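You operate a simulated robot arm through the tools that you are given. There is no shell and no other tool.

You are at the controls of a simulated robot arm. One attempt, no reset.

JOB
Clamp the green-ended reel in the red clamp, the white-ended in the blue.
Fine: brake on, counter to nought.
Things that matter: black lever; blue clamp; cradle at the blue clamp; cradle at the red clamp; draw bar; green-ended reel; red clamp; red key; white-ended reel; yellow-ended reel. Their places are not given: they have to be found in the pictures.

Only the result counts: the job must be done as asked and must still hold three seconds after the hand-in. Knocking over, shifting, dropping, spilling or breaking anything else fails it.

ROBOT AND FRAMES
A 6-joint arm with a two-finger parallel gripper, fixed in place. Base frame: the origin is at the foot of the arm, x ahead of it, y to its left, z up; the work surface is at about z = 0.8. Readings come in m, rad, newtons and seconds.
Its first joint turns from -2.897 to 2.897 rad. Payload 3.43 kg.
The TCP is the grasp point between the finger pads, 0.034 m short of the fingertips. In the tool frame z runs along the fingers and y along their closing line. The gripper opens to 0.128 m. The fingers are 0.024 m wide and 0.012 m thick; the gripper's body (0.048 by 0.13 m) begins 0.096 m behind the TCP.
Orientation is that of the tool frame in the base frame, as [roll, pitch, yaw] about the fixed x, y, z axes, in that order (R = Rz(yaw) Ry(pitch) Rx(roll)). With the fingers straight down and closing along the base's y, the tool's x points along the base's -x, its y along +y and its z along -z.

CONTROLS
- The arm moves only by the tool step_arm. Its argument "plan" is one flat list of numbers, 7 for each row, row after row: the shift along the base's x, y, z in m, then the turn, a rotation vector about the base's x, y, z in rad, then the closure, from 0 (fully open) to 1 (shut). In form: [tx, ty, tz, rx, ry, rz, claw, tx, ty, tz, rx, ry, rz, claw, ...]. A call has 1 to 20 rows; each row is the pose to reach, as a shift and turn from the pose commanded when the call began. A row lasts 0.2 s, in which the tool goes at most 0.05 m and 0.15 rad; a call with a longer step from one row to the next is refused whole, and so is a gripper value outside its range. A pose out of reach is approached as far as the arm can. The call stops where the force on the tool passes 90 N (or 10 N more than at its start, if that is more) or the arm is blocked; 0.2 s more then pass. Each finger travels about 0.153 m/s and halts on what it meets, pressing with about 24 N; the grip force reading is that of the motor and also rises with nothing between the fingers. The clock runs only during rows and for 0.2 s after the last one: add rows that repeat a pose to give the fingers time. It gives the time, the measured TCP pose, the force on the tool (base axes), the opening and the grip force at its end, in the units of the frame above (readings bear some noise), with the torque about the TCP (base axes, N m) and any sound that the robot's microphone picked up.
- Cameras (640 x 400 px; columns grow to the right, rows downward): "scene" is fixed at [0.4013, 0.6478, 1.4465]; the picture's right is [-0.95, -0.31, 0.00], its down [-0.30, 0.92, -0.24] and it looks along [0.07, -0.23, -0.97] (base axes); focal length 214 px, centre (320, 200). "wrist" rides on the gripper at [0.076, -0.011, -0.16] in the tool frame; the picture's right is [0.15, 0.99, 0.00], its down [-0.88, 0.13, -0.46] and it looks along [-0.45, 0.07, 0.89] (tool axes); focal length 234 px, centre (320, 200).
- snapshot(camera): a new picture of that camera. No time passes.
- pixel_to_xyz(camera, pixels): for up to 12 pixels [column, row] of the newest picture of that camera ("zoom" is the newest enlarged one), the place [x, y, z] in the base frame of the surface seen there, good to about 0.002 m. No time passes.
- close_up(camera, box): a new picture of the part [left, top, right, bottom] of that camera's present view, enlarged. No time passes.
- job_done(): hands the job in; it is judged then, once.

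Unless the task says otherwise, let go and move clear before handing in.

The tools are called after ">>>" as a command line: name --argument value ..., lists and objects as JSON in quotes. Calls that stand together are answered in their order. step_arm: Moves the arm, as the interface text tells. Its arguments: {"type":"object","properties":{"plan":{"type":"array","items":{"type":"number"}}},"required":["plan"]} The other tools are called the same way: snapshot (camera) takes a picture; pixel_to_xyz (camera, pixels) gives the place of the surface under pixels of a picture; close_up (camera, box) takes an enlarged picture of a part of a camera's view; job_done () hands the job in.

At the start:

```text
clock: 0.0
eef_pos: [0.4235, 0.3921, 1.1667]
orientation: [3.139, 0.004, -3.137]
force: [-0.3, -0.4, 0.2]
torque: [-0.01, -0.01, -0.01]
opening: 0.128
grasp_force: 0.1
```

scene: 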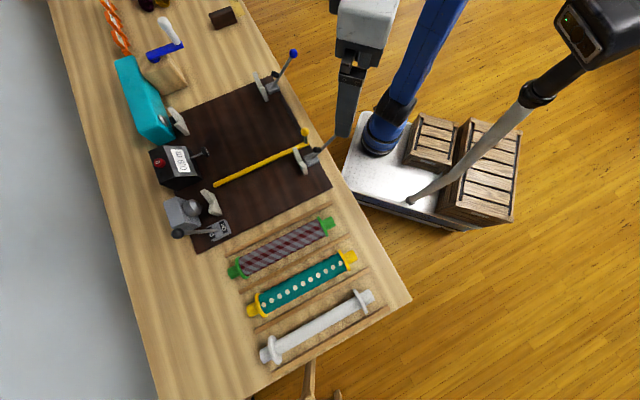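
wrist: 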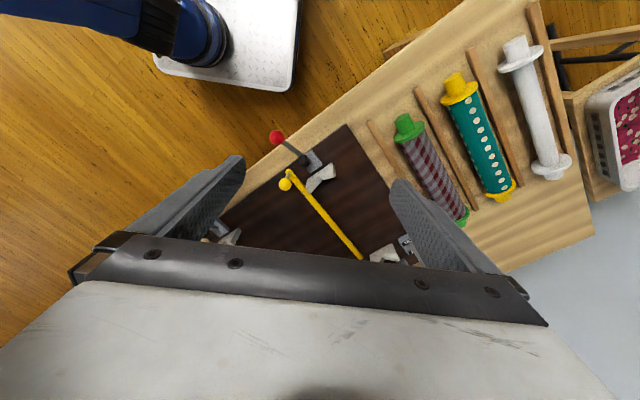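

The scene shows three reels at the lower right (green about (280,248), yellow (300,283), white (317,327)), and a dark machine bed with a blue-knobbed clamp lever at (293,55), a red one near (320,150) and a yellow bar. I'll enlarge several parts first.

>>> close_up --camera "scene" --box '[130, 120, 290, 260]'

>>> close_up --camera "scene" --box '[230, 40, 350, 190]'

>>> close_up --camera "scene" --box '[90, 0, 250, 140]'

>>> close_up --camera "scene" --box '[220, 200, 420, 380]'

>>> close_up --camera "wrist" --box '[200, 100, 460, 280]'

```text
2.86 times, centred on (210, 190) of scene
```

zoom: 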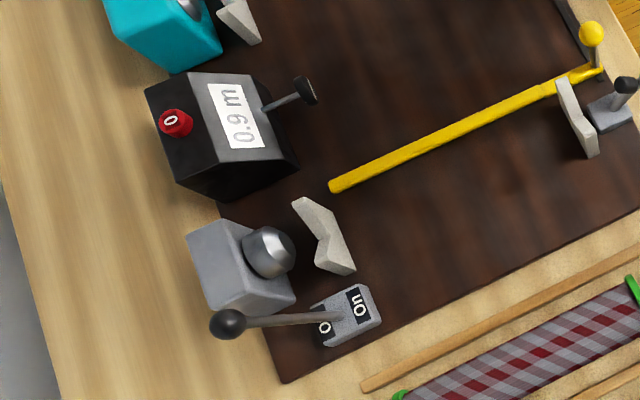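

```text
2.67 times, centred on (290, 115) of scene
```

zoom: 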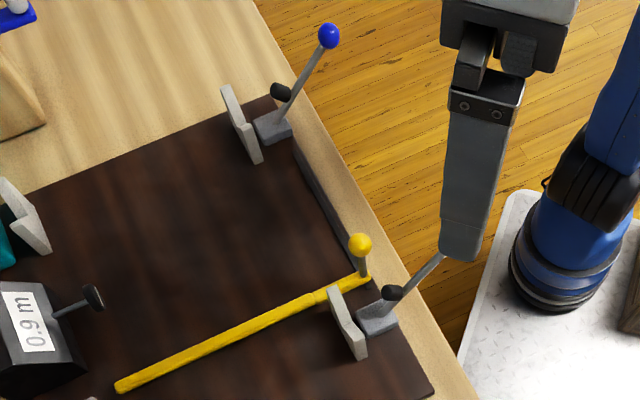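

```text
2.86 times, centred on (170, 70) of scene
```

zoom: 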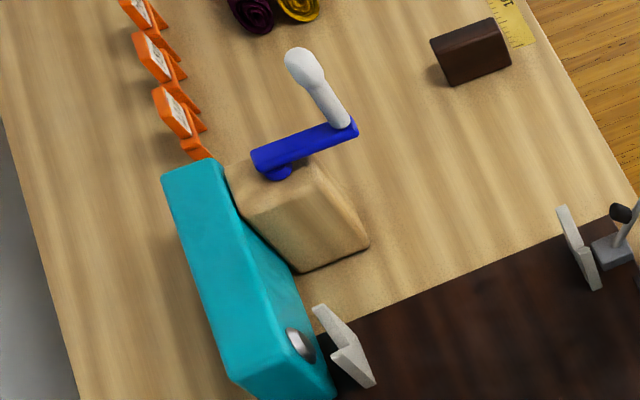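

```text
2.22 times, centred on (320, 290) of scene
```

zoom: 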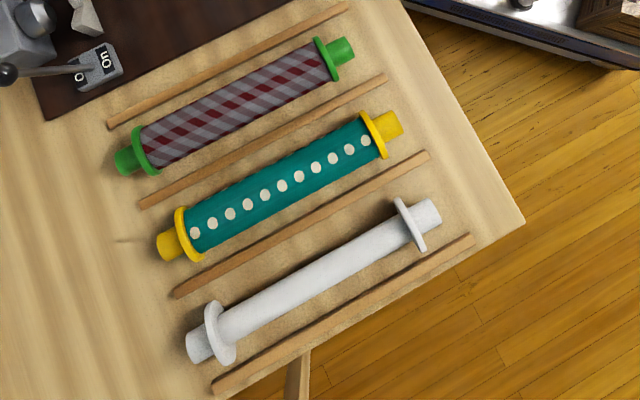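

```text
2.22 times, centred on (330, 190) of wrist
```

zoom: 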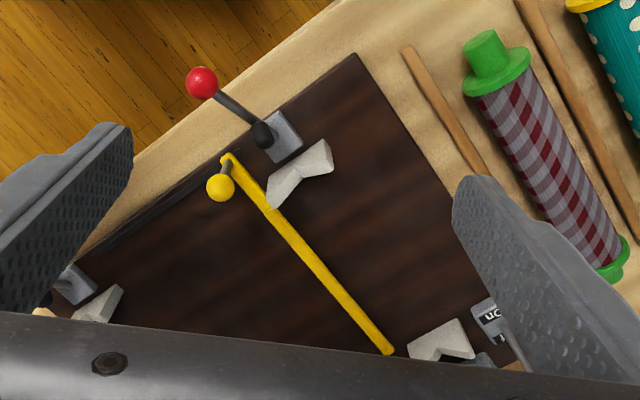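

The counter reads 0.9 m, its red key marked 0; the black lever sits at "0" with "On" to its other side. The V cradles and clamps need measuring, so I'll take pixel coordinates.

>>> pixel_to_xyz --camera "scene" --pixels '[[234, 271], [237, 270], [328, 228], [326, 222], [251, 311], [346, 258], [268, 355], [368, 298], [280, 248], [300, 283], [317, 327], [262, 349]]'

>>> pixel_to_xyz --camera "scene" --pixels '[[215, 184], [260, 166], [306, 146], [305, 132], [211, 202], [301, 163], [178, 122], [261, 86], [293, 54], [186, 231], [173, 163], [206, 153]]'

>>> close_up --camera "scene" --box '[160, 170, 240, 250]'

```text
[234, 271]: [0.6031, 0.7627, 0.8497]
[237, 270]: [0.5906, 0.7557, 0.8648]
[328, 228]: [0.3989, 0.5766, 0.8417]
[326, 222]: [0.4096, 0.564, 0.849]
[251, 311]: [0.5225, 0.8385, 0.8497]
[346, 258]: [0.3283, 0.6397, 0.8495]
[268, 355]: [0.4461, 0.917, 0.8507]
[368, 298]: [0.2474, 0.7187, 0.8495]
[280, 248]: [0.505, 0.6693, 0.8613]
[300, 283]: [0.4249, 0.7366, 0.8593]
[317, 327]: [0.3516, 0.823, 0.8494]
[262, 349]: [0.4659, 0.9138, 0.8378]
```

```text
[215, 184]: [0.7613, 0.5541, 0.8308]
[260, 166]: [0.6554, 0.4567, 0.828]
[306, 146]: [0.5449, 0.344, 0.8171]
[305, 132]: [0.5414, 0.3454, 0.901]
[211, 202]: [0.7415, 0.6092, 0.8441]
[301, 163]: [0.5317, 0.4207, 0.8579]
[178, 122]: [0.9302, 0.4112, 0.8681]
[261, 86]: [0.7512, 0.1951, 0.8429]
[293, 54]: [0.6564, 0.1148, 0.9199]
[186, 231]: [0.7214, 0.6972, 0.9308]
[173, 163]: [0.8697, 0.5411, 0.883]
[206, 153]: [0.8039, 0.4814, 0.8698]
```

```text
5.00 times, centred on (200, 210) of scene
```

zoom: 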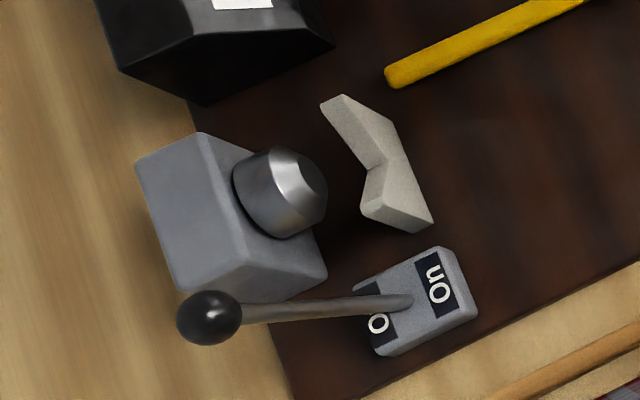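

The reel axes and cradle line both run along about (0.74, 0.67) in x,y, so the reels need only be carried over, not turned. I'll turn the hand about +0.74 rad and take a wrist look at the far end of the machine.

>>> step_arm --plan '[0.034, 0.021, -0.011, 0, 0, 0.123, 0, 0.068, 0.042, -0.022, 0, 0, 0.246, 0, 0.103, 0.064, -0.033, 0, 0, 0.37, 0, 0.137, 0.085, -0.044, 0, 0, 0.493, 0, 0.172, 0.106, -0.055, 0, 0, 0.617, 0, 0.2065, 0.128, -0.067, 0, 0, 0.74, 0, 0.2065, 0.128, -0.067, 0, 0, 0.74, 0]'

>>> snapshot --camera "wrist"

>>> snapshot --camera "scene"

```text
clock: 1.6
eef_pos: [0.634, 0.5202, 1.1014]
orientation: [3.139, 0.003, -2.397]
force: [-0.2, 0.6, -0.2]
torque: [-0.02, -0.01, -0.01]
opening: 0.1281
grasp_force: 0.1
```

```text
taken
```

wrist: 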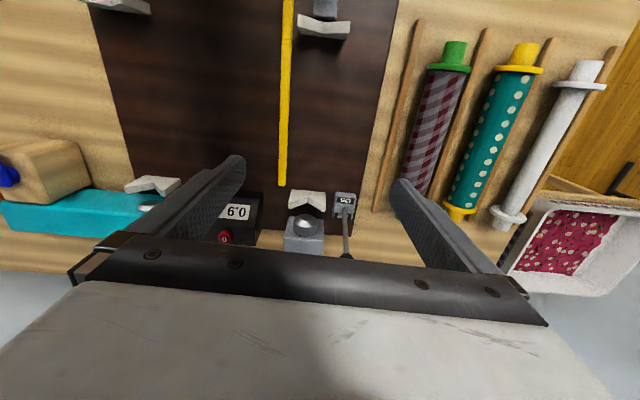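

```text
taken
```

scene: 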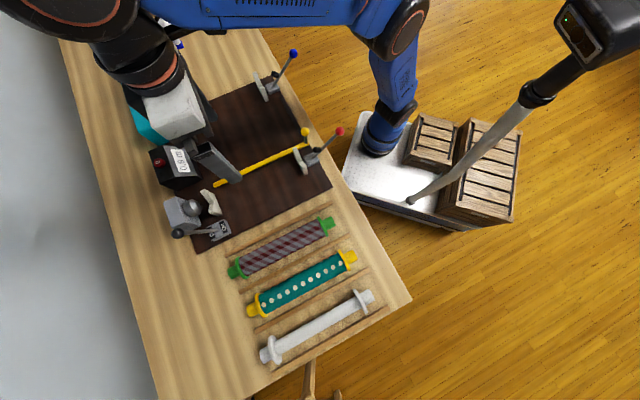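

The wrist picture shows the counter (240,215), headstock cone (303,222), brake lever (345,205) and the yellow bar's end at (283,185). I'll enlarge and measure these.

>>> close_up --camera "wrist" --box '[210, 170, 390, 270]'

>>> close_up --camera "wrist" --box '[230, 0, 390, 100]'

>>> close_up --camera "scene" --box '[230, 40, 350, 190]'

>>> pixel_to_xyz --camera "scene" --pixels '[[339, 131], [313, 157], [317, 155], [325, 148], [297, 152], [308, 168], [304, 132], [293, 54], [270, 90], [274, 84], [257, 73], [264, 99]]'

```text
3.56 times, centred on (300, 220) of wrist
```

zoom: 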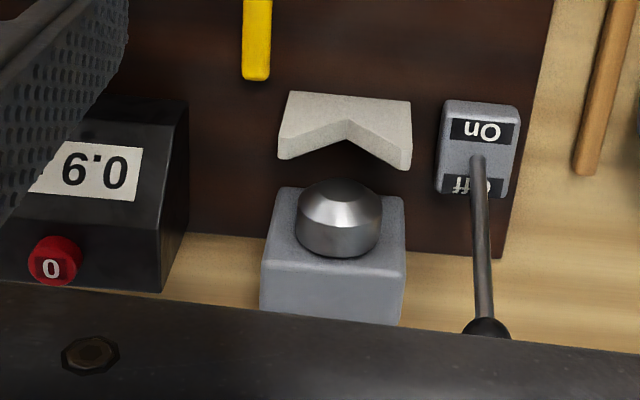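

```text
4.00 times, centred on (310, 50) of wrist
```

zoom: 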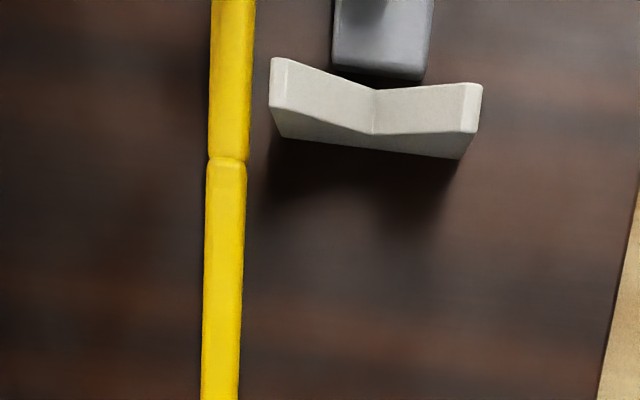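

```text
2.67 times, centred on (290, 115) of scene
```

zoom: 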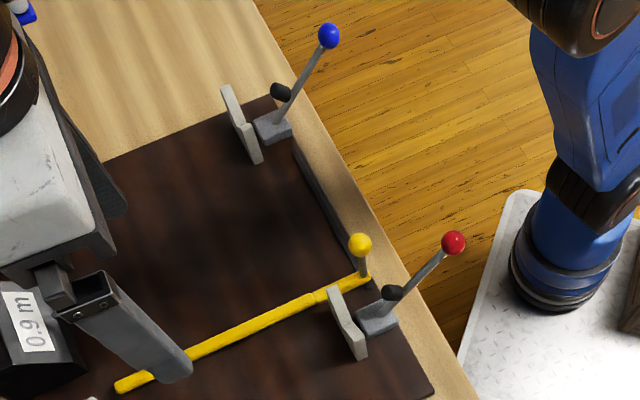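

```text
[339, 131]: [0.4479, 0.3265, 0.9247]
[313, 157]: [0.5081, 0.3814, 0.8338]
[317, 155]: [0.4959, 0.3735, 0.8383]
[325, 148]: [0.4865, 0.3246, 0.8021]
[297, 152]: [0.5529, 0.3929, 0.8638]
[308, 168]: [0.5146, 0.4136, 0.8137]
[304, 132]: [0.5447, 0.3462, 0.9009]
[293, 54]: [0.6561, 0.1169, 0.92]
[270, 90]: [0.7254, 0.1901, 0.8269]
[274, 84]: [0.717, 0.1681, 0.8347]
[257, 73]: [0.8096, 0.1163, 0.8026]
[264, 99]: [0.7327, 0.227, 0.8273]
```

The brake lever leans to "Off" and must go over to "On"; the red and blue levers lean outwards (open). I'll move back along the axis to view the red clamp and the draw bar handle closely.

>>> step_arm --plan '[-0.035, -0.03, -0.015, 0, 0, 0, 0, -0.07, -0.06, -0.03, 0, 0, 0, 0, -0.105, -0.09, -0.045, 0, 0, 0, 0, -0.14, -0.12, -0.05, 0, 0, 0, 0, -0.14, -0.12, -0.05, 0, 0, 0, 0]'

>>> snapshot --camera "wrist"

>>> close_up --camera "wrist" --box '[220, 80, 420, 220]'

```text
clock: 2.8
eef_pos: [0.4917, 0.4005, 1.053]
orientation: [3.14, 0.004, -2.398]
force: [0.2, -0.2, -0.3]
torque: [0.01, -0.01, -0.02]
opening: 0.1278
grasp_force: 0.0
```

```text
taken
```

wrist: 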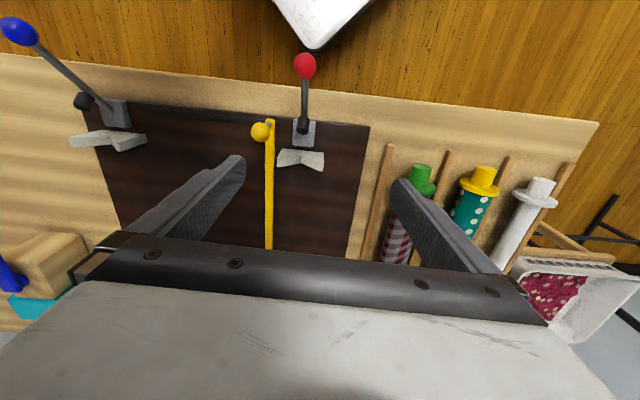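

```text
2.86 times, centred on (320, 150) of wrist
```

zoom: 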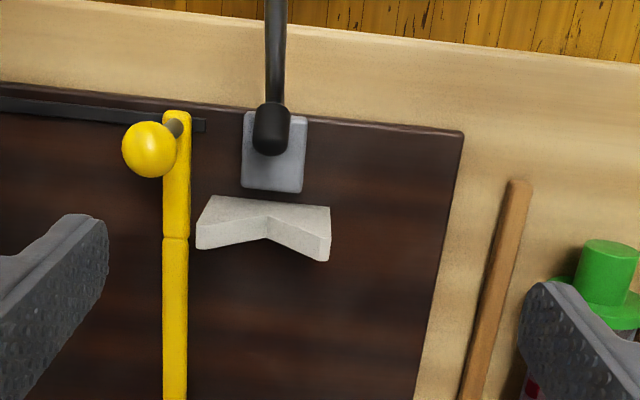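

The wrist close-up shows the red clamp pad behind its V cradle, with the yellow bar's handle on a rail beside it. I'll measure the clamps, cradles and reels more precisely through zooms.

>>> pixel_to_xyz --camera "zoom" --pixels '[[205, 222], [267, 217], [325, 232], [267, 235], [272, 130], [272, 150], [272, 180], [275, 40], [148, 145], [175, 200], [175, 130], [200, 126]]'

>>> pixel_to_xyz --camera "wrist" --pixels '[[304, 65], [305, 100], [303, 125], [268, 130], [18, 32], [83, 101], [116, 113], [75, 140], [108, 138], [142, 135], [107, 145], [60, 70]]'

>>> close_up --camera "scene" --box '[220, 210, 340, 285]'

```text
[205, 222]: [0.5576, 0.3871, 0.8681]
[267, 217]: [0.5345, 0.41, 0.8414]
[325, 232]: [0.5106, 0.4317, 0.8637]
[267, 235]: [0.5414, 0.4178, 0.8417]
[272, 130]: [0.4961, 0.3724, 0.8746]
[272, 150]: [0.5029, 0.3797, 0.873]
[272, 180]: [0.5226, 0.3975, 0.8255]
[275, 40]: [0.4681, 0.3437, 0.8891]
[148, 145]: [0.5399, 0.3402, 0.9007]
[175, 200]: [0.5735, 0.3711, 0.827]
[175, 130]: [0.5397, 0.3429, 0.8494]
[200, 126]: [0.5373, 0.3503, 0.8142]
```

```text
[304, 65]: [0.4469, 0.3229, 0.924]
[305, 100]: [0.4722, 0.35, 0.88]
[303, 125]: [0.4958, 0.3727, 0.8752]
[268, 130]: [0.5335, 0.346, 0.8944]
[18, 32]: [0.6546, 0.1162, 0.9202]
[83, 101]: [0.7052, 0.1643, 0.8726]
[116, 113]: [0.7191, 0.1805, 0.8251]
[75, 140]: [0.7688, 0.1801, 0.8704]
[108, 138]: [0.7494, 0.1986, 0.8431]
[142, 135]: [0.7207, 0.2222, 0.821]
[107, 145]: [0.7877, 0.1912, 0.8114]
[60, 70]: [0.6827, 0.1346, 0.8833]
```

```text
5.33 times, centred on (280, 248) of scene
```

zoom: 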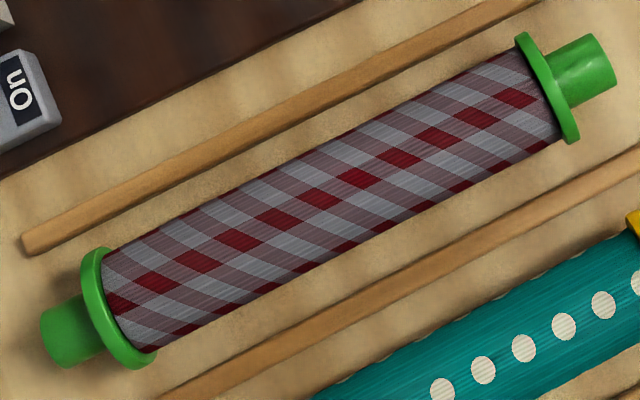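

The red near V has its bottom at about (0.538, 0.414, 0.8415) and its tips at z≈0.868. Now I'll measure the green reel's journals, flanges and barrel in the zoom, plus the wooden strips.

>>> pixel_to_xyz --camera "zoom" --pixels '[[45, 320], [75, 325], [75, 310], [95, 255], [115, 300], [150, 355], [605, 40], [580, 65], [540, 70], [525, 40], [570, 135], [610, 65]]'

>>> pixel_to_xyz --camera "zoom" --pixels '[[330, 180], [330, 190], [330, 200], [330, 170], [330, 210], [330, 145], [330, 230], [250, 147], [400, 255], [130, 280], [530, 95], [330, 120]]'

>>> close_up --camera "scene" --box '[250, 280, 380, 370]'

```text
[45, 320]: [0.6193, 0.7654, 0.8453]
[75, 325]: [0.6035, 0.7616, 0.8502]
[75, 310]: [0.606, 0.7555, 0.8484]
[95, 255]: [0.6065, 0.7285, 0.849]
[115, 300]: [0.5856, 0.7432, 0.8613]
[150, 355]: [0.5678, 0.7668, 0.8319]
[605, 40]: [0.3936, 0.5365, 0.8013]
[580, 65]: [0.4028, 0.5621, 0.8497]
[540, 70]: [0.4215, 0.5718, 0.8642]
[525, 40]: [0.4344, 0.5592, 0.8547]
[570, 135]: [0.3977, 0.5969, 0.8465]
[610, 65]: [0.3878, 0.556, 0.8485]
```

```text
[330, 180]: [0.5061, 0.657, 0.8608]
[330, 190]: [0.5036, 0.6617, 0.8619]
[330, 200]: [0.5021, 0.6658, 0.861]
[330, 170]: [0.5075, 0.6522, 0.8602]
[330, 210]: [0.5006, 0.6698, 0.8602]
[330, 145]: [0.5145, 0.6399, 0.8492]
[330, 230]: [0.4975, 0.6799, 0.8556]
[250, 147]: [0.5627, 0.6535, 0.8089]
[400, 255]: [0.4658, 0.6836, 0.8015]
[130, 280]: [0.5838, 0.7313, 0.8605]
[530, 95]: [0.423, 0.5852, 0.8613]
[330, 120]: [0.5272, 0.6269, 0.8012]
```

```text
4.44 times, centred on (315, 325) of scene
```

zoom: 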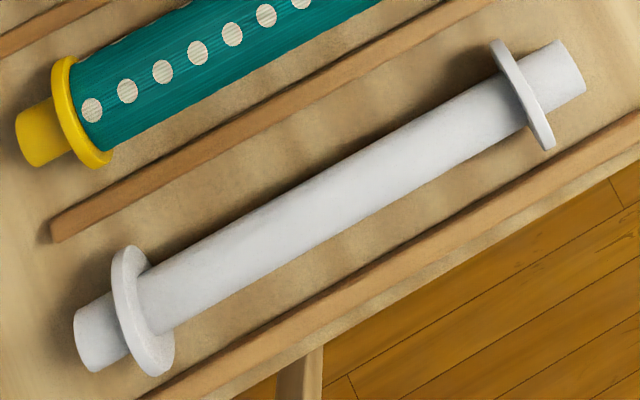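

The green reel has its axis at z≈0.8325, barrel radius about 0.0285, and journals of radius about 0.0175 lying 35 mm beyond the flanges. I'll now hover over the far end to measure headstock cones, brake lever and red key.

>>> step_arm --plan '[0.035, 0.03, 0.01, 0, 0, 0, 0, 0.07, 0.06, 0.02, 0, 0, 0, 0, 0.105, 0.09, 0.03, 0, 0, 0, 0, 0.14, 0.12, 0.04, 0, 0, 0, 0, 0.175, 0.15, 0.05, 0, 0, 0, 0, 0.205, 0.175, 0.05, 0, 0, 0, 0, 0.205, 0.175, 0.05, 0, 0, 0, 0]'

>>> snapshot --camera "wrist"

>>> close_up --camera "wrist" --box '[230, 90, 390, 190]'

```text
clock: 4.4
eef_pos: [0.6839, 0.5576, 1.0703]
orientation: [3.141, 0.005, -2.398]
force: [0.4, -0.1, -1.1]
torque: [-0.01, 0.03, -0.02]
opening: 0.128
grasp_force: 0.0
out of reach, approached as far as the arm can: row 5, 6, 7
```

```text
taken
```

wrist: 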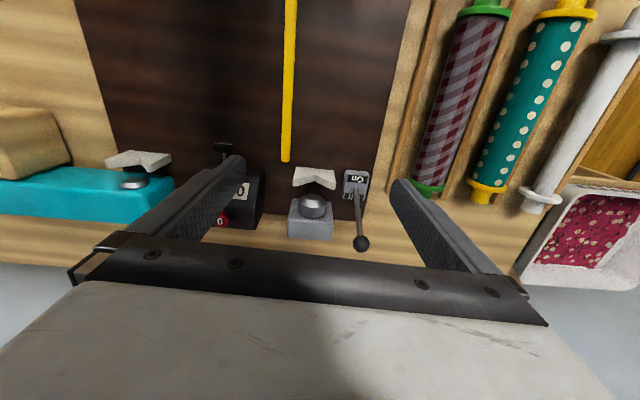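

```text
4.00 times, centred on (310, 140) of wrist
```

zoom: 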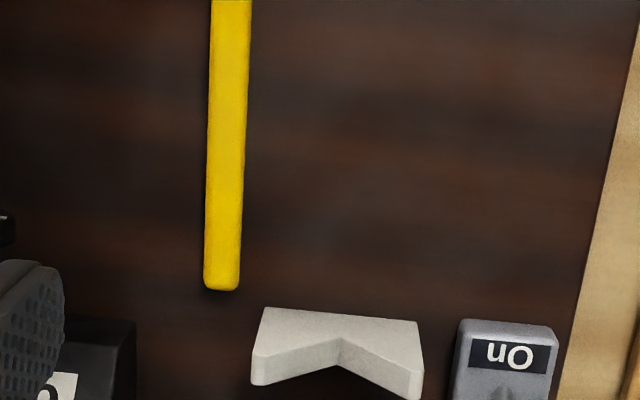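

The arm reached only r≈0.88 at this height with the tool straight down; worth remembering. I'll measure the far end: headstock cone (311,205), V (314,177), brake (355,185), key (222,220).

>>> close_up --camera "wrist" --box '[200, 130, 400, 255]'

>>> pixel_to_xyz --camera "zoom" --pixels '[[302, 148], [370, 140], [427, 155], [370, 152], [360, 225], [360, 245], [360, 270], [515, 365], [505, 250], [498, 215], [500, 150], [70, 288]]'

>>> pixel_to_xyz --camera "wrist" --pixels '[[112, 165], [140, 160], [168, 160], [140, 163], [131, 180], [131, 188], [150, 185], [361, 243], [355, 200], [224, 221], [311, 198], [285, 158]]'

```text
3.20 times, centred on (300, 192) of wrist
```

zoom: 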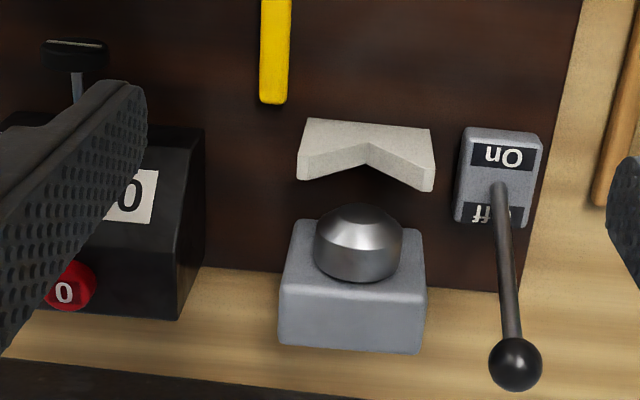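

```text
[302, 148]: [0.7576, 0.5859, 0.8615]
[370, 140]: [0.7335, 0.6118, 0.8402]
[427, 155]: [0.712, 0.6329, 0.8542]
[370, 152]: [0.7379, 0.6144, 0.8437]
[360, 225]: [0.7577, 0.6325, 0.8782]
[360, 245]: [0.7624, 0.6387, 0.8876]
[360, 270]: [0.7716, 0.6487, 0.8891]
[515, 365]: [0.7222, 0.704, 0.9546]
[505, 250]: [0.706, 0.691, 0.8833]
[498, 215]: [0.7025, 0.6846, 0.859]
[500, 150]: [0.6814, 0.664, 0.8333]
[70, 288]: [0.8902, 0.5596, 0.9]
```

```text
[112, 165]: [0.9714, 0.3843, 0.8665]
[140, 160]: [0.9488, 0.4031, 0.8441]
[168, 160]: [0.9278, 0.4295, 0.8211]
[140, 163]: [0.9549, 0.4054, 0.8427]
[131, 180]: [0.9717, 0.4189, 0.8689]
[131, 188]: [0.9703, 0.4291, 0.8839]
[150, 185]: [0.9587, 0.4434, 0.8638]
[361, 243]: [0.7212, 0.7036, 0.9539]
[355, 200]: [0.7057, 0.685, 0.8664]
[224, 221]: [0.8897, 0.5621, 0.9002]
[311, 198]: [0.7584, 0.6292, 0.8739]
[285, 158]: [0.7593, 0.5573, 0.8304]
```

The V bottoms (red near (0.538,0.414), red far (0.736,0.613); blue near (0.749,0.199), far (0.952,0.404)) put the axis exactly at 45°, so I need 0.042 rad more yaw. I'll go above the green reel (centre about (0.50, 0.66)) for a closer look.

>>> step_arm --plan '[-0.037, 0.02, -0.005, 0, 0, 0.042, 0, -0.074, 0.04, -0.01, 0, 0, 0.042, 0, -0.11, 0.06, -0.015, 0, 0, 0.042, 0, -0.147, 0.08, -0.02, 0, 0, 0.042, 0, -0.184, 0.102, -0.02, 0, 0, 0.042, 0.3, -0.184, 0.102, -0.02, 0, 0, 0.042, 0.3]'

>>> snapshot --camera "wrist"

>>> snapshot --camera "scene"

```text
clock: 5.8
eef_pos: [0.4986, 0.6583, 1.0514]
orientation: [-3.141, 0.001, -2.357]
force: [-0.6, 0.2, 0.1]
torque: [0.02, -0.01, -0.01]
opening: 0.0895
grasp_force: 0.1
```

```text
taken
```

wrist: 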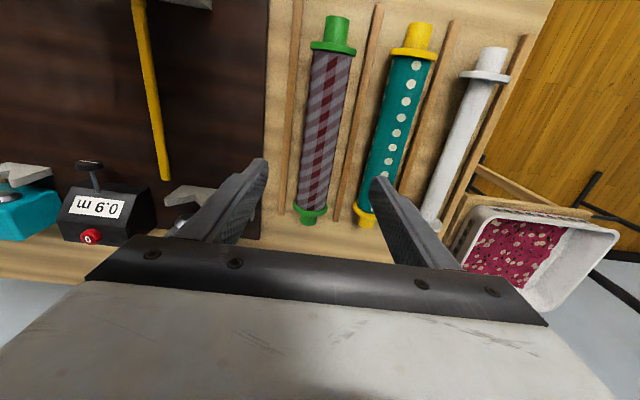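

```text
taken
```

scene: 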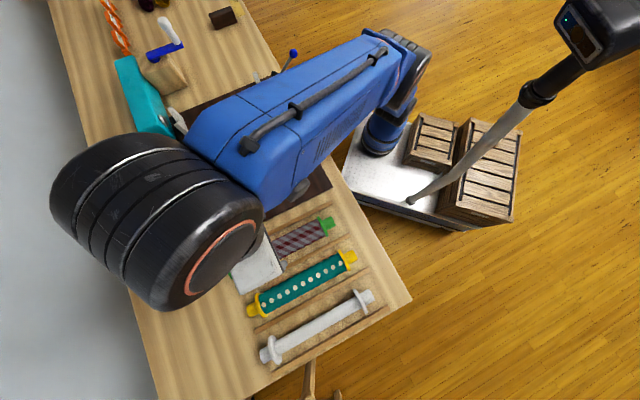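

The reach limit evidently reset the command to the actual pose, and the hand now sits over the green reel (323,130). I'll zoom to fix its end positions.

>>> close_up --camera "wrist" --box '[250, 0, 410, 100]'

>>> pixel_to_xyz --camera "zoom" --pixels '[[345, 75], [345, 90], [345, 100], [345, 130], [345, 150], [345, 165], [345, 185], [345, 205], [325, 300], [315, 380], [265, 180], [395, 195]]'

>>> close_up --camera "wrist" --box '[270, 170, 370, 240]'

>>> pixel_to_xyz --camera "zoom" --pixels '[[265, 230], [265, 245], [265, 260], [262, 280], [258, 300], [255, 320], [250, 345], [245, 360], [270, 150], [280, 60], [190, 290], [340, 240]]'

```text
4.00 times, centred on (330, 50) of wrist
```

zoom: 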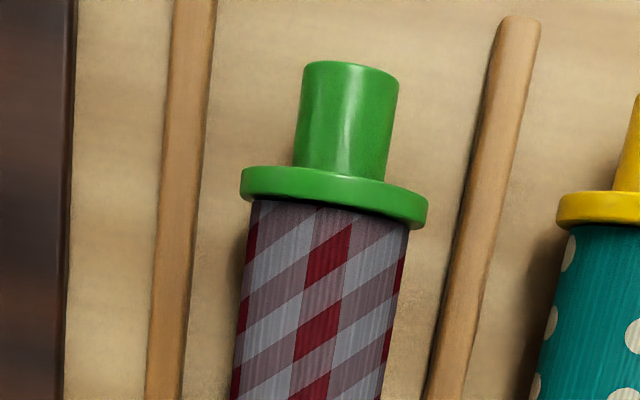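

```text
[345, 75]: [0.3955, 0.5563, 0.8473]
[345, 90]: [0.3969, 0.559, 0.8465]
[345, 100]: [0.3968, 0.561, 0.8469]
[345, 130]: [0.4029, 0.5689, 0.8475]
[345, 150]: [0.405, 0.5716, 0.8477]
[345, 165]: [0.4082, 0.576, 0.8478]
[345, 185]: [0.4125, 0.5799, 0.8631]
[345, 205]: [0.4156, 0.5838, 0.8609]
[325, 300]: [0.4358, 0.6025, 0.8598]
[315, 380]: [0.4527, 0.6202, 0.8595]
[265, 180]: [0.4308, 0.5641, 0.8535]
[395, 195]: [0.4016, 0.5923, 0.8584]
```

```text
5.71 times, centred on (320, 205) of wrist
```

zoom: 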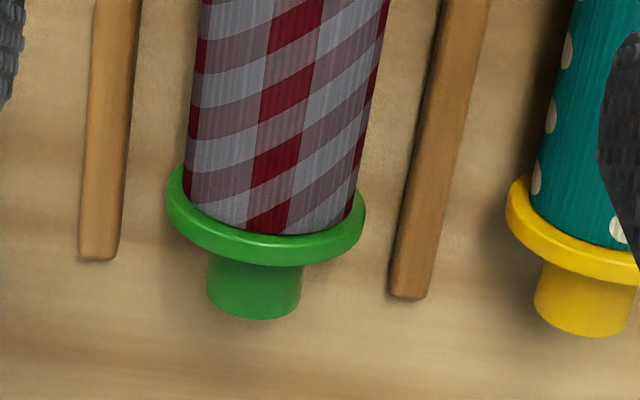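

```text
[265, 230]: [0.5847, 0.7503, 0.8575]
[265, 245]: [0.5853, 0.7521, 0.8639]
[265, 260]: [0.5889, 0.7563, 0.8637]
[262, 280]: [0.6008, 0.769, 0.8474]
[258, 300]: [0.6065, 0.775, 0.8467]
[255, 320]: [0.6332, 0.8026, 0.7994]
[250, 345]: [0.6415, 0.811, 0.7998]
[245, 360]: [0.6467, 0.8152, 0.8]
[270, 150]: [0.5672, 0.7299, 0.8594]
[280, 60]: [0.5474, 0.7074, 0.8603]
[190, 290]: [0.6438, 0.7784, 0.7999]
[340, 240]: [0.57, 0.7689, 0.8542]
```

Green reel: centre u≈0.825 (x≈0.502, y≈0.665), flange radius 0.032, axis z≈0.832, journal radius ≈0.0155. I'll descend around its middle with the opening at about 0.09 and then look before closing.

>>> step_arm --plan '[0.0034, 0.0064, -0.04, 0, 0, 0, 0.3, 0.0034, 0.0064, -0.08, 0, 0, 0, 0.3, 0.0034, 0.0064, -0.12, 0, 0, 0, 0.3, 0.0034, 0.0064, -0.16, 0, 0, 0, 0.3, 0.0034, 0.0064, -0.185, 0, 0, 0, 0.3, 0.0034, 0.0064, -0.203, 0, 0, 0, 0.3, 0.0034, 0.0064, -0.203, 0, 0, 0, 0.3]'

>>> snapshot --camera "wrist"

>>> snapshot --camera "scene"

```text
clock: 7.4
eef_pos: [0.5028, 0.6679, 0.8481]
orientation: [3.141, 0.003, -2.356]
force: [1.3, 1.4, 5.2]
torque: [-0.16, -0.21, 0.09]
opening: 0.0897
grasp_force: 0.0
```

```text
taken
```

wrist: 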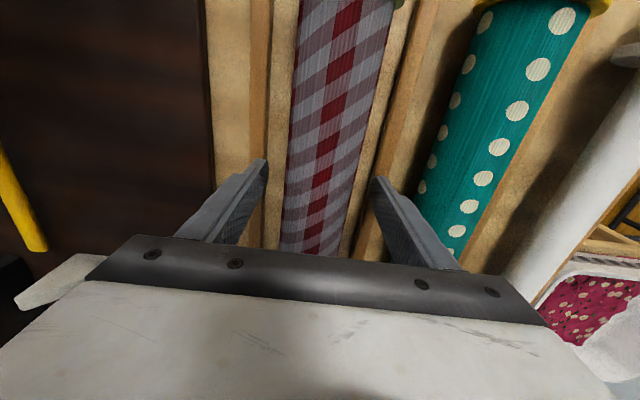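

```text
taken
```

scene: 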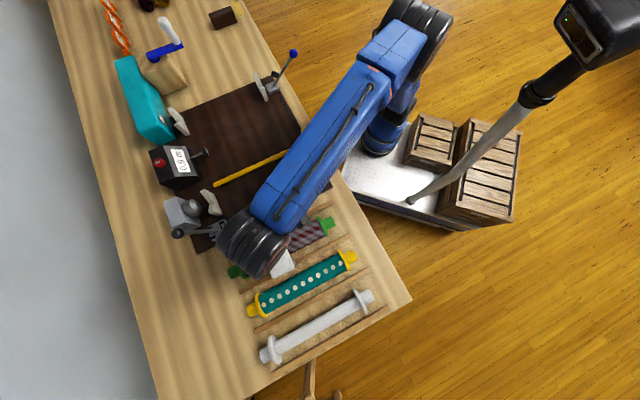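

The pads straddle the barrel but the tips seem to rest lightly on the wooden strips (5 N upward). I'll rise 5 mm and close.

>>> step_arm --plan '[0, -0.002, 0.005, 0, 0, 0, 0.3, 0, -0.002, 0.005, 0, 0, 0, 0.3, 0, -0.002, 0.005, 0, 0, 0, 1, 0, -0.002, 0.005, 0, 0, 0, 1, 0, -0.002, 0.005, 0, 0, 0, 1, 0, -0.002, 0.005, 0, 0, 0, 1]'

```text
clock: 8.8
eef_pos: [0.5019, 0.6666, 0.8529]
orientation: [3.14, 0.002, -2.357]
force: [0.3, -1.1, 0.2]
torque: [-0.05, 0.0, 0.03]
opening: 0.0548
grasp_force: 24.1
```

The grip holds at 0.0548 m, matching the barrel. I'll lift straight up by 0.17 m and check.

>>> step_arm --plan '[0, 0, 0.015, 0, 0, 0, 1, 0, 0, 0.045, 0, 0, 0, 1, 0, 0, 0.08, 0, 0, 0, 1, 0, 0, 0.115, 0, 0, 0, 1, 0, 0, 0.15, 0, 0, 0, 1, 0, 0, 0.17, 0, 0, 0, 1, 0, 0, 0.17, 0, 0, 0, 1]'

>>> snapshot --camera "wrist"

>>> snapshot --camera "scene"

```text
clock: 10.4
eef_pos: [0.4989, 0.6668, 1.0248]
orientation: [-3.141, 0.001, -2.356]
force: [0.2, 0.1, -1.7]
torque: [-0.03, -0.01, -0.02]
opening: 0.0547
grasp_force: 23.7
```

```text
taken
```

wrist: 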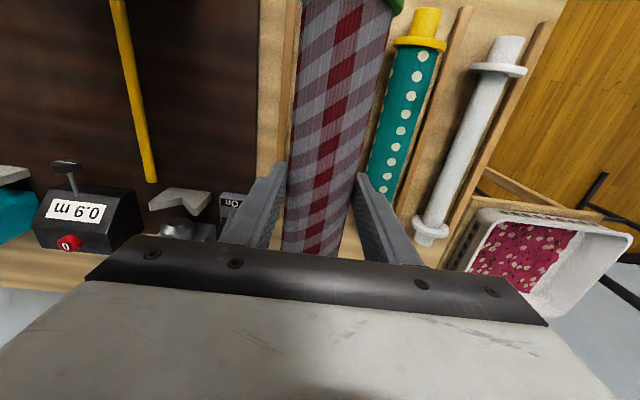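

```text
taken
```

scene: 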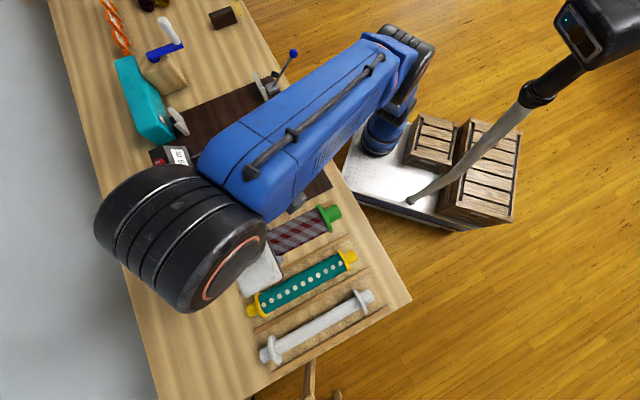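

The reel is lifted level (weight ≈1.7 N). I'll carry it over the red cradle, at about (0.637, 0.5135), and hold high to check.

>>> step_arm --plan '[0.023, -0.0255, 0, 0, 0, 0, 1, 0.046, -0.051, 0, 0, 0, 0, 1, 0.069, -0.0765, 0, 0, 0, 0, 1, 0.092, -0.102, 0, 0, 0, 0, 1, 0.115, -0.1275, 0, 0, 0, 0, 1, 0.137, -0.153, 0, 0, 0, 0, 1, 0.137, -0.153, 0, 0, 0, 0, 1]'

>>> snapshot --camera "wrist"

>>> snapshot --camera "scene"

```text
clock: 12.0
eef_pos: [0.6409, 0.5126, 1.0238]
orientation: [3.141, 0.001, -2.356]
force: [0.1, 0.4, -2.0]
torque: [0.04, 0.01, -0.01]
opening: 0.0547
grasp_force: 24.0
```

```text
taken
```

wrist: 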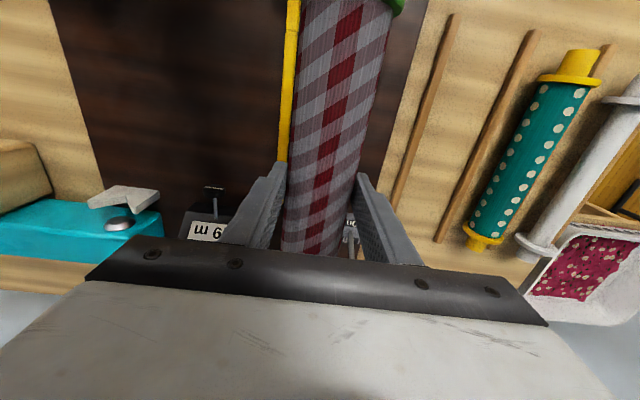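

```text
taken
```

scene: 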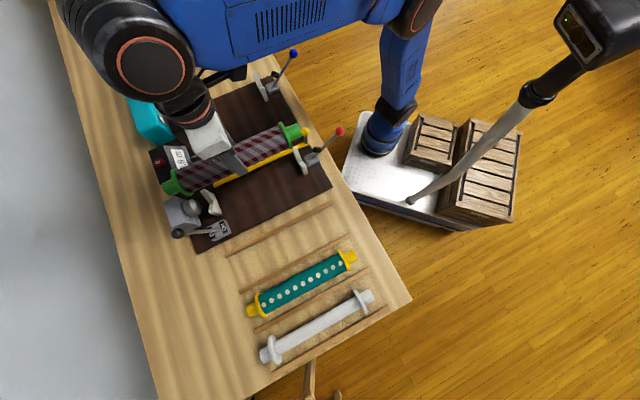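

The reel hangs above the red cradle in the scene view ((285,130) near end, (170,185) far end). I'll measure its ends before lowering.

>>> close_up --camera "scene" --box '[240, 100, 350, 180]'

>>> pixel_to_xyz --camera "zoom" --pixels '[[243, 190], [260, 215], [275, 235], [290, 160], [320, 190], [345, 180], [355, 178], [377, 185], [310, 355], [340, 340], [400, 330], [425, 310]]'

>>> close_up --camera "scene" --box '[140, 140, 250, 220]'

>>> pixel_to_xyz --camera "zoom" --pixels '[[160, 230], [170, 245], [150, 240], [205, 240], [215, 270], [240, 300], [400, 350], [410, 390], [250, 375], [280, 360], [230, 210], [185, 262]]'

```text
5.00 times, centred on (295, 140) of scene
```

zoom: 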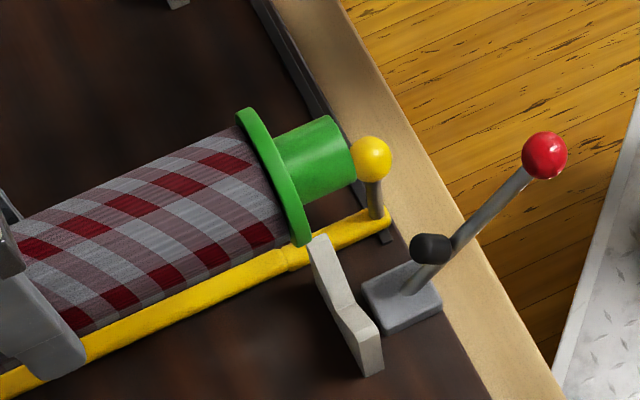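

```text
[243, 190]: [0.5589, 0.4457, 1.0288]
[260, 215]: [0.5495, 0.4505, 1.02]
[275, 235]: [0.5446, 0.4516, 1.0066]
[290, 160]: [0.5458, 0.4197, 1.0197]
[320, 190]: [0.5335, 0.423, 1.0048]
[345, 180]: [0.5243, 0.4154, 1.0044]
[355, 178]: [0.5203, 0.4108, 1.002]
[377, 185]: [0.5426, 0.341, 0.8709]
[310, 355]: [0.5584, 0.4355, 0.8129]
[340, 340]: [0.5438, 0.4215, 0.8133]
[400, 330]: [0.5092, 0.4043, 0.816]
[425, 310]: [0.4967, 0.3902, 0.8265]
```

```text
5.00 times, centred on (195, 180) of scene
```

zoom: 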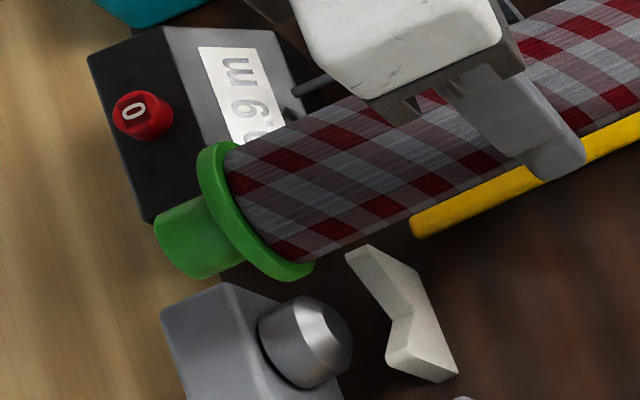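

```text
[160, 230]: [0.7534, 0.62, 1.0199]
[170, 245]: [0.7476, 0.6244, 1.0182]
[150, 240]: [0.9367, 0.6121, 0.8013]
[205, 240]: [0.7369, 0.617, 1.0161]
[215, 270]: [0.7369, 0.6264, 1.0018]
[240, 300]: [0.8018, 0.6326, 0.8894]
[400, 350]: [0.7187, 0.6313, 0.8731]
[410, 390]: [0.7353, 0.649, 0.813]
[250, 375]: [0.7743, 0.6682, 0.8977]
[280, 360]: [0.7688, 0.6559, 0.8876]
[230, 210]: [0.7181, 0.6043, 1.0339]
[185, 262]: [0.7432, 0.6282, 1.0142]
```

The reel is centred between the cradles (near flange u≈0.685 inside the near V, far flange ≈0.942 inside the far V), and its axis v≈-0.089 matches the V's. I'll lower it to just above seating, then ease down.

>>> step_arm --plan '[-0.001, 0.001, -0.04, 0, 0, 0, 1, -0.001, 0.001, -0.08, 0, 0, 0, 1, -0.001, 0.001, -0.11, 0, 0, 0, 1, -0.001, 0.001, -0.125, 0, 0, 0, 1, -0.001, 0.001, -0.132, 0, 0, 0, 1, -0.001, 0.001, -0.132, 0, 0, 0, 1]'

>>> close_up --camera "scene" --box '[240, 110, 350, 190]'

>>> close_up --camera "scene" --box '[150, 140, 260, 220]'

```text
clock: 13.4
eef_pos: [0.638, 0.5138, 0.8912]
orientation: [3.139, 0.0, -2.356]
force: [-0.3, -0.1, -2.7]
torque: [0.0, 0.0, -0.03]
opening: 0.0547
grasp_force: 23.7
```

```text
5.00 times, centred on (295, 150) of scene
```

zoom: 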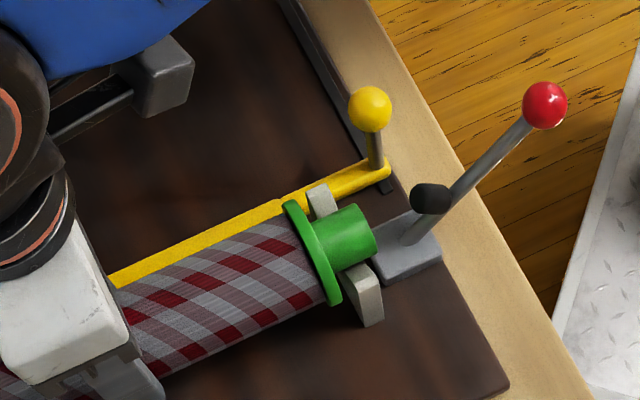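

```text
5.00 times, centred on (205, 180) of scene
```

zoom: 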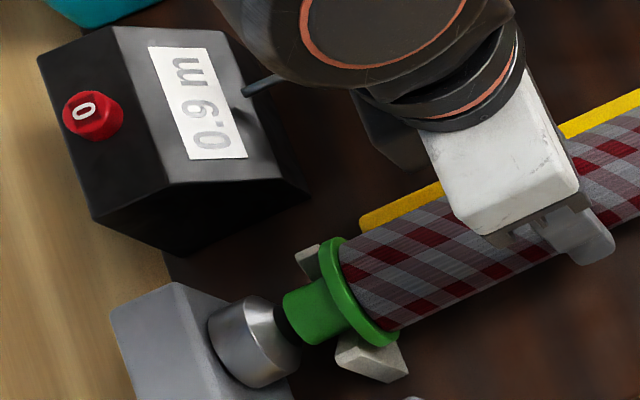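

Both journals sit over their V blocks, with a small gap to the cone at the far end. I'll ease down in 3 mm steps until the load transfers.

>>> step_arm --plan '[0, 0, -0.003, 0, 0, 0, 1, 0, 0, -0.005, 0, 0, 0, 1, 0, 0, -0.007, 0, 0, 0, 1, 0, 0, -0.007, 0, 0, 0, 1]'

```text
clock: 14.4
eef_pos: [0.6387, 0.5128, 0.8856]
orientation: [3.139, 0.002, -2.359]
force: [9.9, -7.5, 20.0]
torque: [0.16, -0.34, 0.06]
opening: 0.0548
grasp_force: 24.0
```

The load rises with a sideways push of about 12 N toward -v, so the journals touch only one side of the V. I'll shift about 3 mm to -v and settle again.

>>> step_arm --plan '[0, 0, 0.002, 0, 0, 0, 1, 0.002, -0.002, 0.002, 0, 0, 0, 1, 0.002, -0.002, 0, 0, 0, 0, 1, 0.002, -0.002, 0, 0, 0, 0, 1]'

```text
clock: 15.4
eef_pos: [0.6385, 0.5112, 0.8842]
orientation: [3.141, 0.002, -2.356]
force: [-1.2, 7.2, 15.3]
torque: [0.13, 0.11, 0.06]
opening: 0.0545
grasp_force: 23.9
```

The load is now nearly balanced and vertical, so the reel is seated in both V's. I'll relax by a millimetre, open and rise.

>>> step_arm --plan '[-0.0006, 0.0006, 0.0005, 0, 0, 0, 1, -0.0006, 0.0006, 0.0005, 0, 0, 0, 0.45, -0.0006, 0.0006, 0.0005, 0, 0, 0, 0.3, -0.0006, 0.0006, 0.0005, 0, 0, 0, 0.3, -0.0006, 0.0006, 0.03, 0, 0, 0, 0.3, -0.0006, 0.0006, 0.07, 0, 0, 0, 0.3, -0.0006, 0.0006, 0.11, 0, 0, 0, 0.3, -0.0006, 0.0006, 0.15, 0, 0, 0, 0.3, -0.0006, 0.0006, 0.16, 0, 0, 0, 0.3]'

>>> snapshot --camera "scene"

>>> snapshot --camera "wrist"

```text
clock: 17.4
eef_pos: [0.6402, 0.5113, 1.0409]
orientation: [3.14, 0.001, -2.355]
force: [-0.2, 0.0, 0.6]
torque: [-0.02, 0.02, 0.0]
opening: 0.0895
grasp_force: 0.0
```

```text
taken
```

scene: 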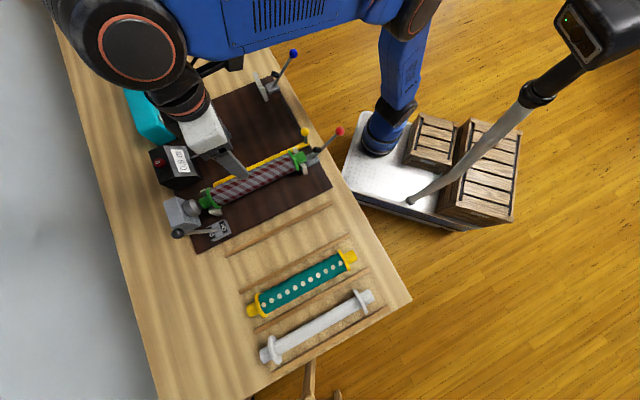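

```text
taken
```

wrist: 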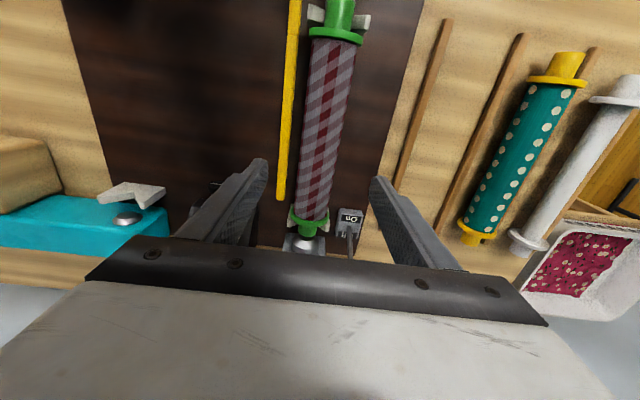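

The green reel rests in both red V's. Now I'll bring the closed fingers to the outer side of the red lever's ball (0.448, 0.3265), high first.

>>> step_arm --plan '[-0.03, -0.03, 0.01, 0, 0, 0, 0.6, -0.062, -0.06, 0.01, 0, 0, 0, 1, -0.094, -0.091, 0.01, 0, 0, 0, 1, -0.126, -0.122, 0.01, 0, 0, 0, 1, -0.158, -0.153, 0.01, 0, 0, 0, 1, -0.19, -0.184, 0.01, 0, 0, 0, 1, -0.222, -0.215, 0.01, 0, 0, 0, 1, -0.222, -0.215, 0.01, 0, 0, 0, 1]'

>>> snapshot --camera "wrist"

>>> close_up --camera "scene" --box '[270, 110, 370, 190]'

```text
clock: 19.2
eef_pos: [0.4203, 0.2971, 1.0551]
orientation: [3.141, 0.002, -2.357]
force: [-0.4, 0.1, 0.2]
torque: [-0.01, -0.02, 0.02]
opening: 0.0
grasp_force: 23.7
```

```text
taken
```

wrist: 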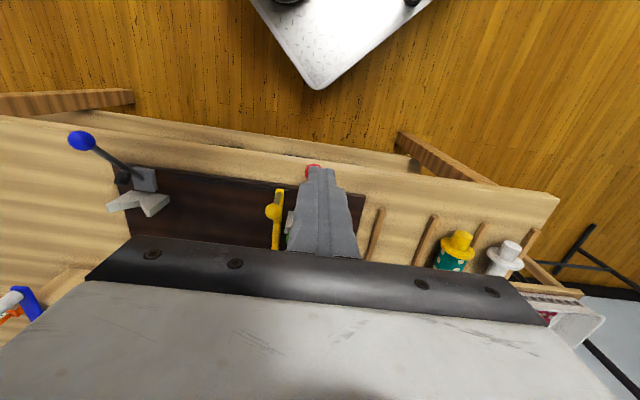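

```text
5.00 times, centred on (320, 150) of scene
```

zoom: 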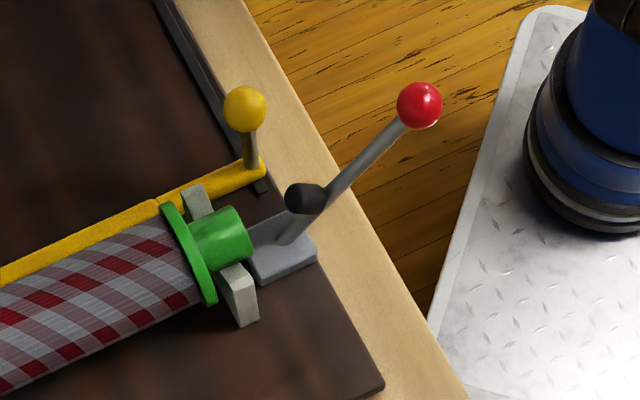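

From the geometry the closed tips stand about 4 cm outside the red ball in u, aligned in v. I'll descend to TCP z≈0.94 and look.

>>> step_arm --plan '[0, 0, -0.04, 0, 0, 0, 1, 0, 0, -0.08, 0, 0, 0, 1, 0, 0, -0.115, 0, 0, 0, 1, 0, 0, -0.115, 0, 0, 0, 1]'

>>> close_up --camera "scene" --box '[270, 90, 370, 170]'

>>> close_up --camera "wrist" --box '[260, 130, 380, 210]'

```text
clock: 20.2
eef_pos: [0.4184, 0.2983, 0.9402]
orientation: [3.14, 0.002, -2.356]
force: [0.6, -0.1, -0.7]
torque: [-0.04, 0.0, -0.02]
opening: 0.0
grasp_force: 23.9
```

```text
5.00 times, centred on (320, 130) of scene
```

zoom: 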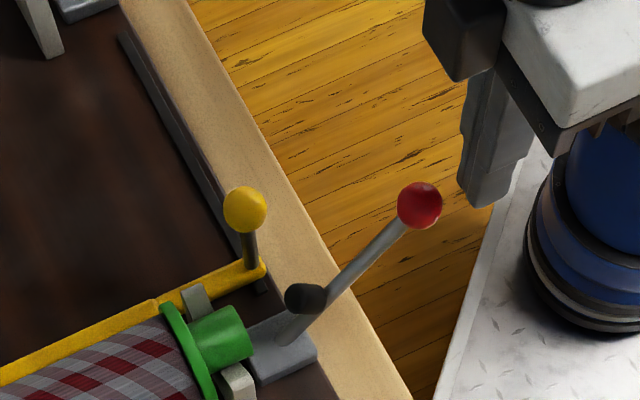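

```text
5.00 times, centred on (320, 170) of wrist
```

zoom: 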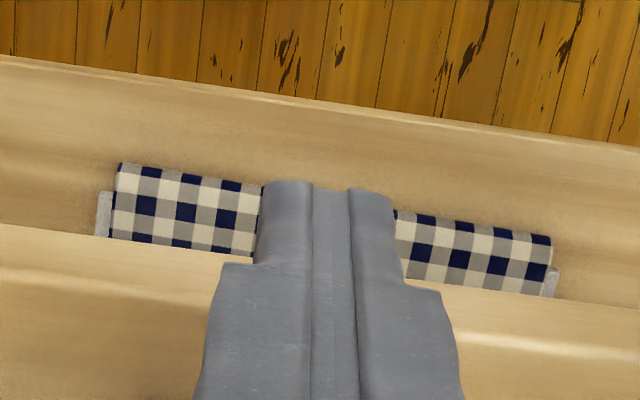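

The fingers are down outside the red ball (420,205 in the zoom). I'll push along the axis by about 9 cm in small steps and watch the force.

>>> step_arm --plan '[0.012, 0.012, 0, 0, 0, 0, 1, 0.024, 0.024, 0, 0, 0, 0, 1, 0.034, 0.034, 0, 0, 0, 0, 1, 0.044, 0.044, 0, 0, 0, 0, 1, 0.054, 0.054, 0, 0, 0, 0, 1, 0.064, 0.064, 0, 0, 0, 0, 1]'

>>> close_up --camera "scene" --box '[270, 90, 370, 170]'

```text
clock: 21.6
eef_pos: [0.4804, 0.3611, 0.9389]
orientation: [3.142, 0.002, -2.356]
force: [-0.2, 0.0, -0.4]
torque: [0.0, -0.01, 0.0]
opening: 0.0001
grasp_force: 24.2
```

```text
5.00 times, centred on (320, 130) of scene
```

zoom: 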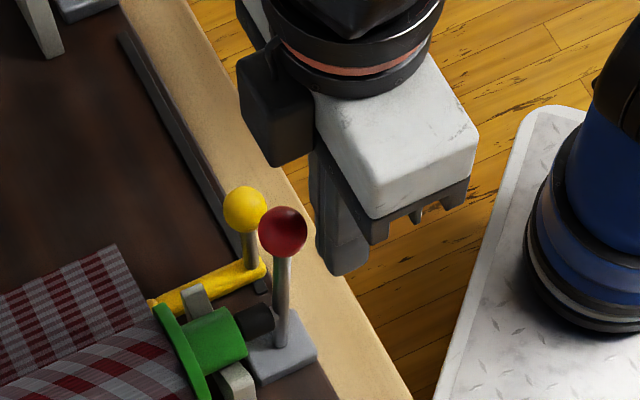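

The red lever has snapped upright, its pad against the journal end, and cloth now shows from the reel toward the bar. Let me look at the entire scene.

>>> snapshot --camera "scene"

>>> close_up --camera "scene" --box '[150, 120, 330, 240]'

```text
taken
```

scene: 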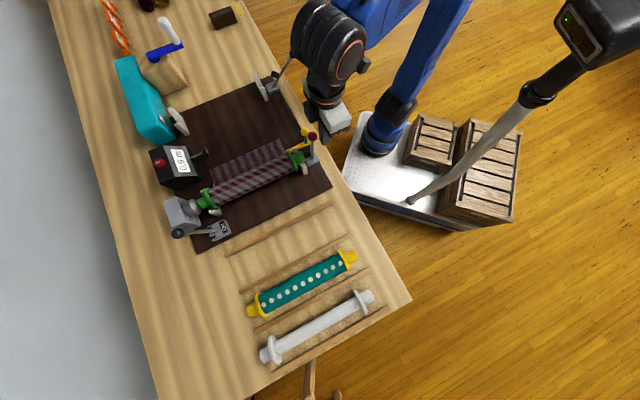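

```text
3.33 times, centred on (240, 180) of scene
```

zoom: 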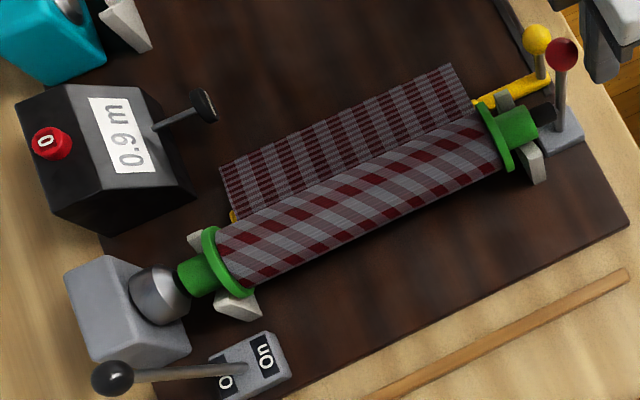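

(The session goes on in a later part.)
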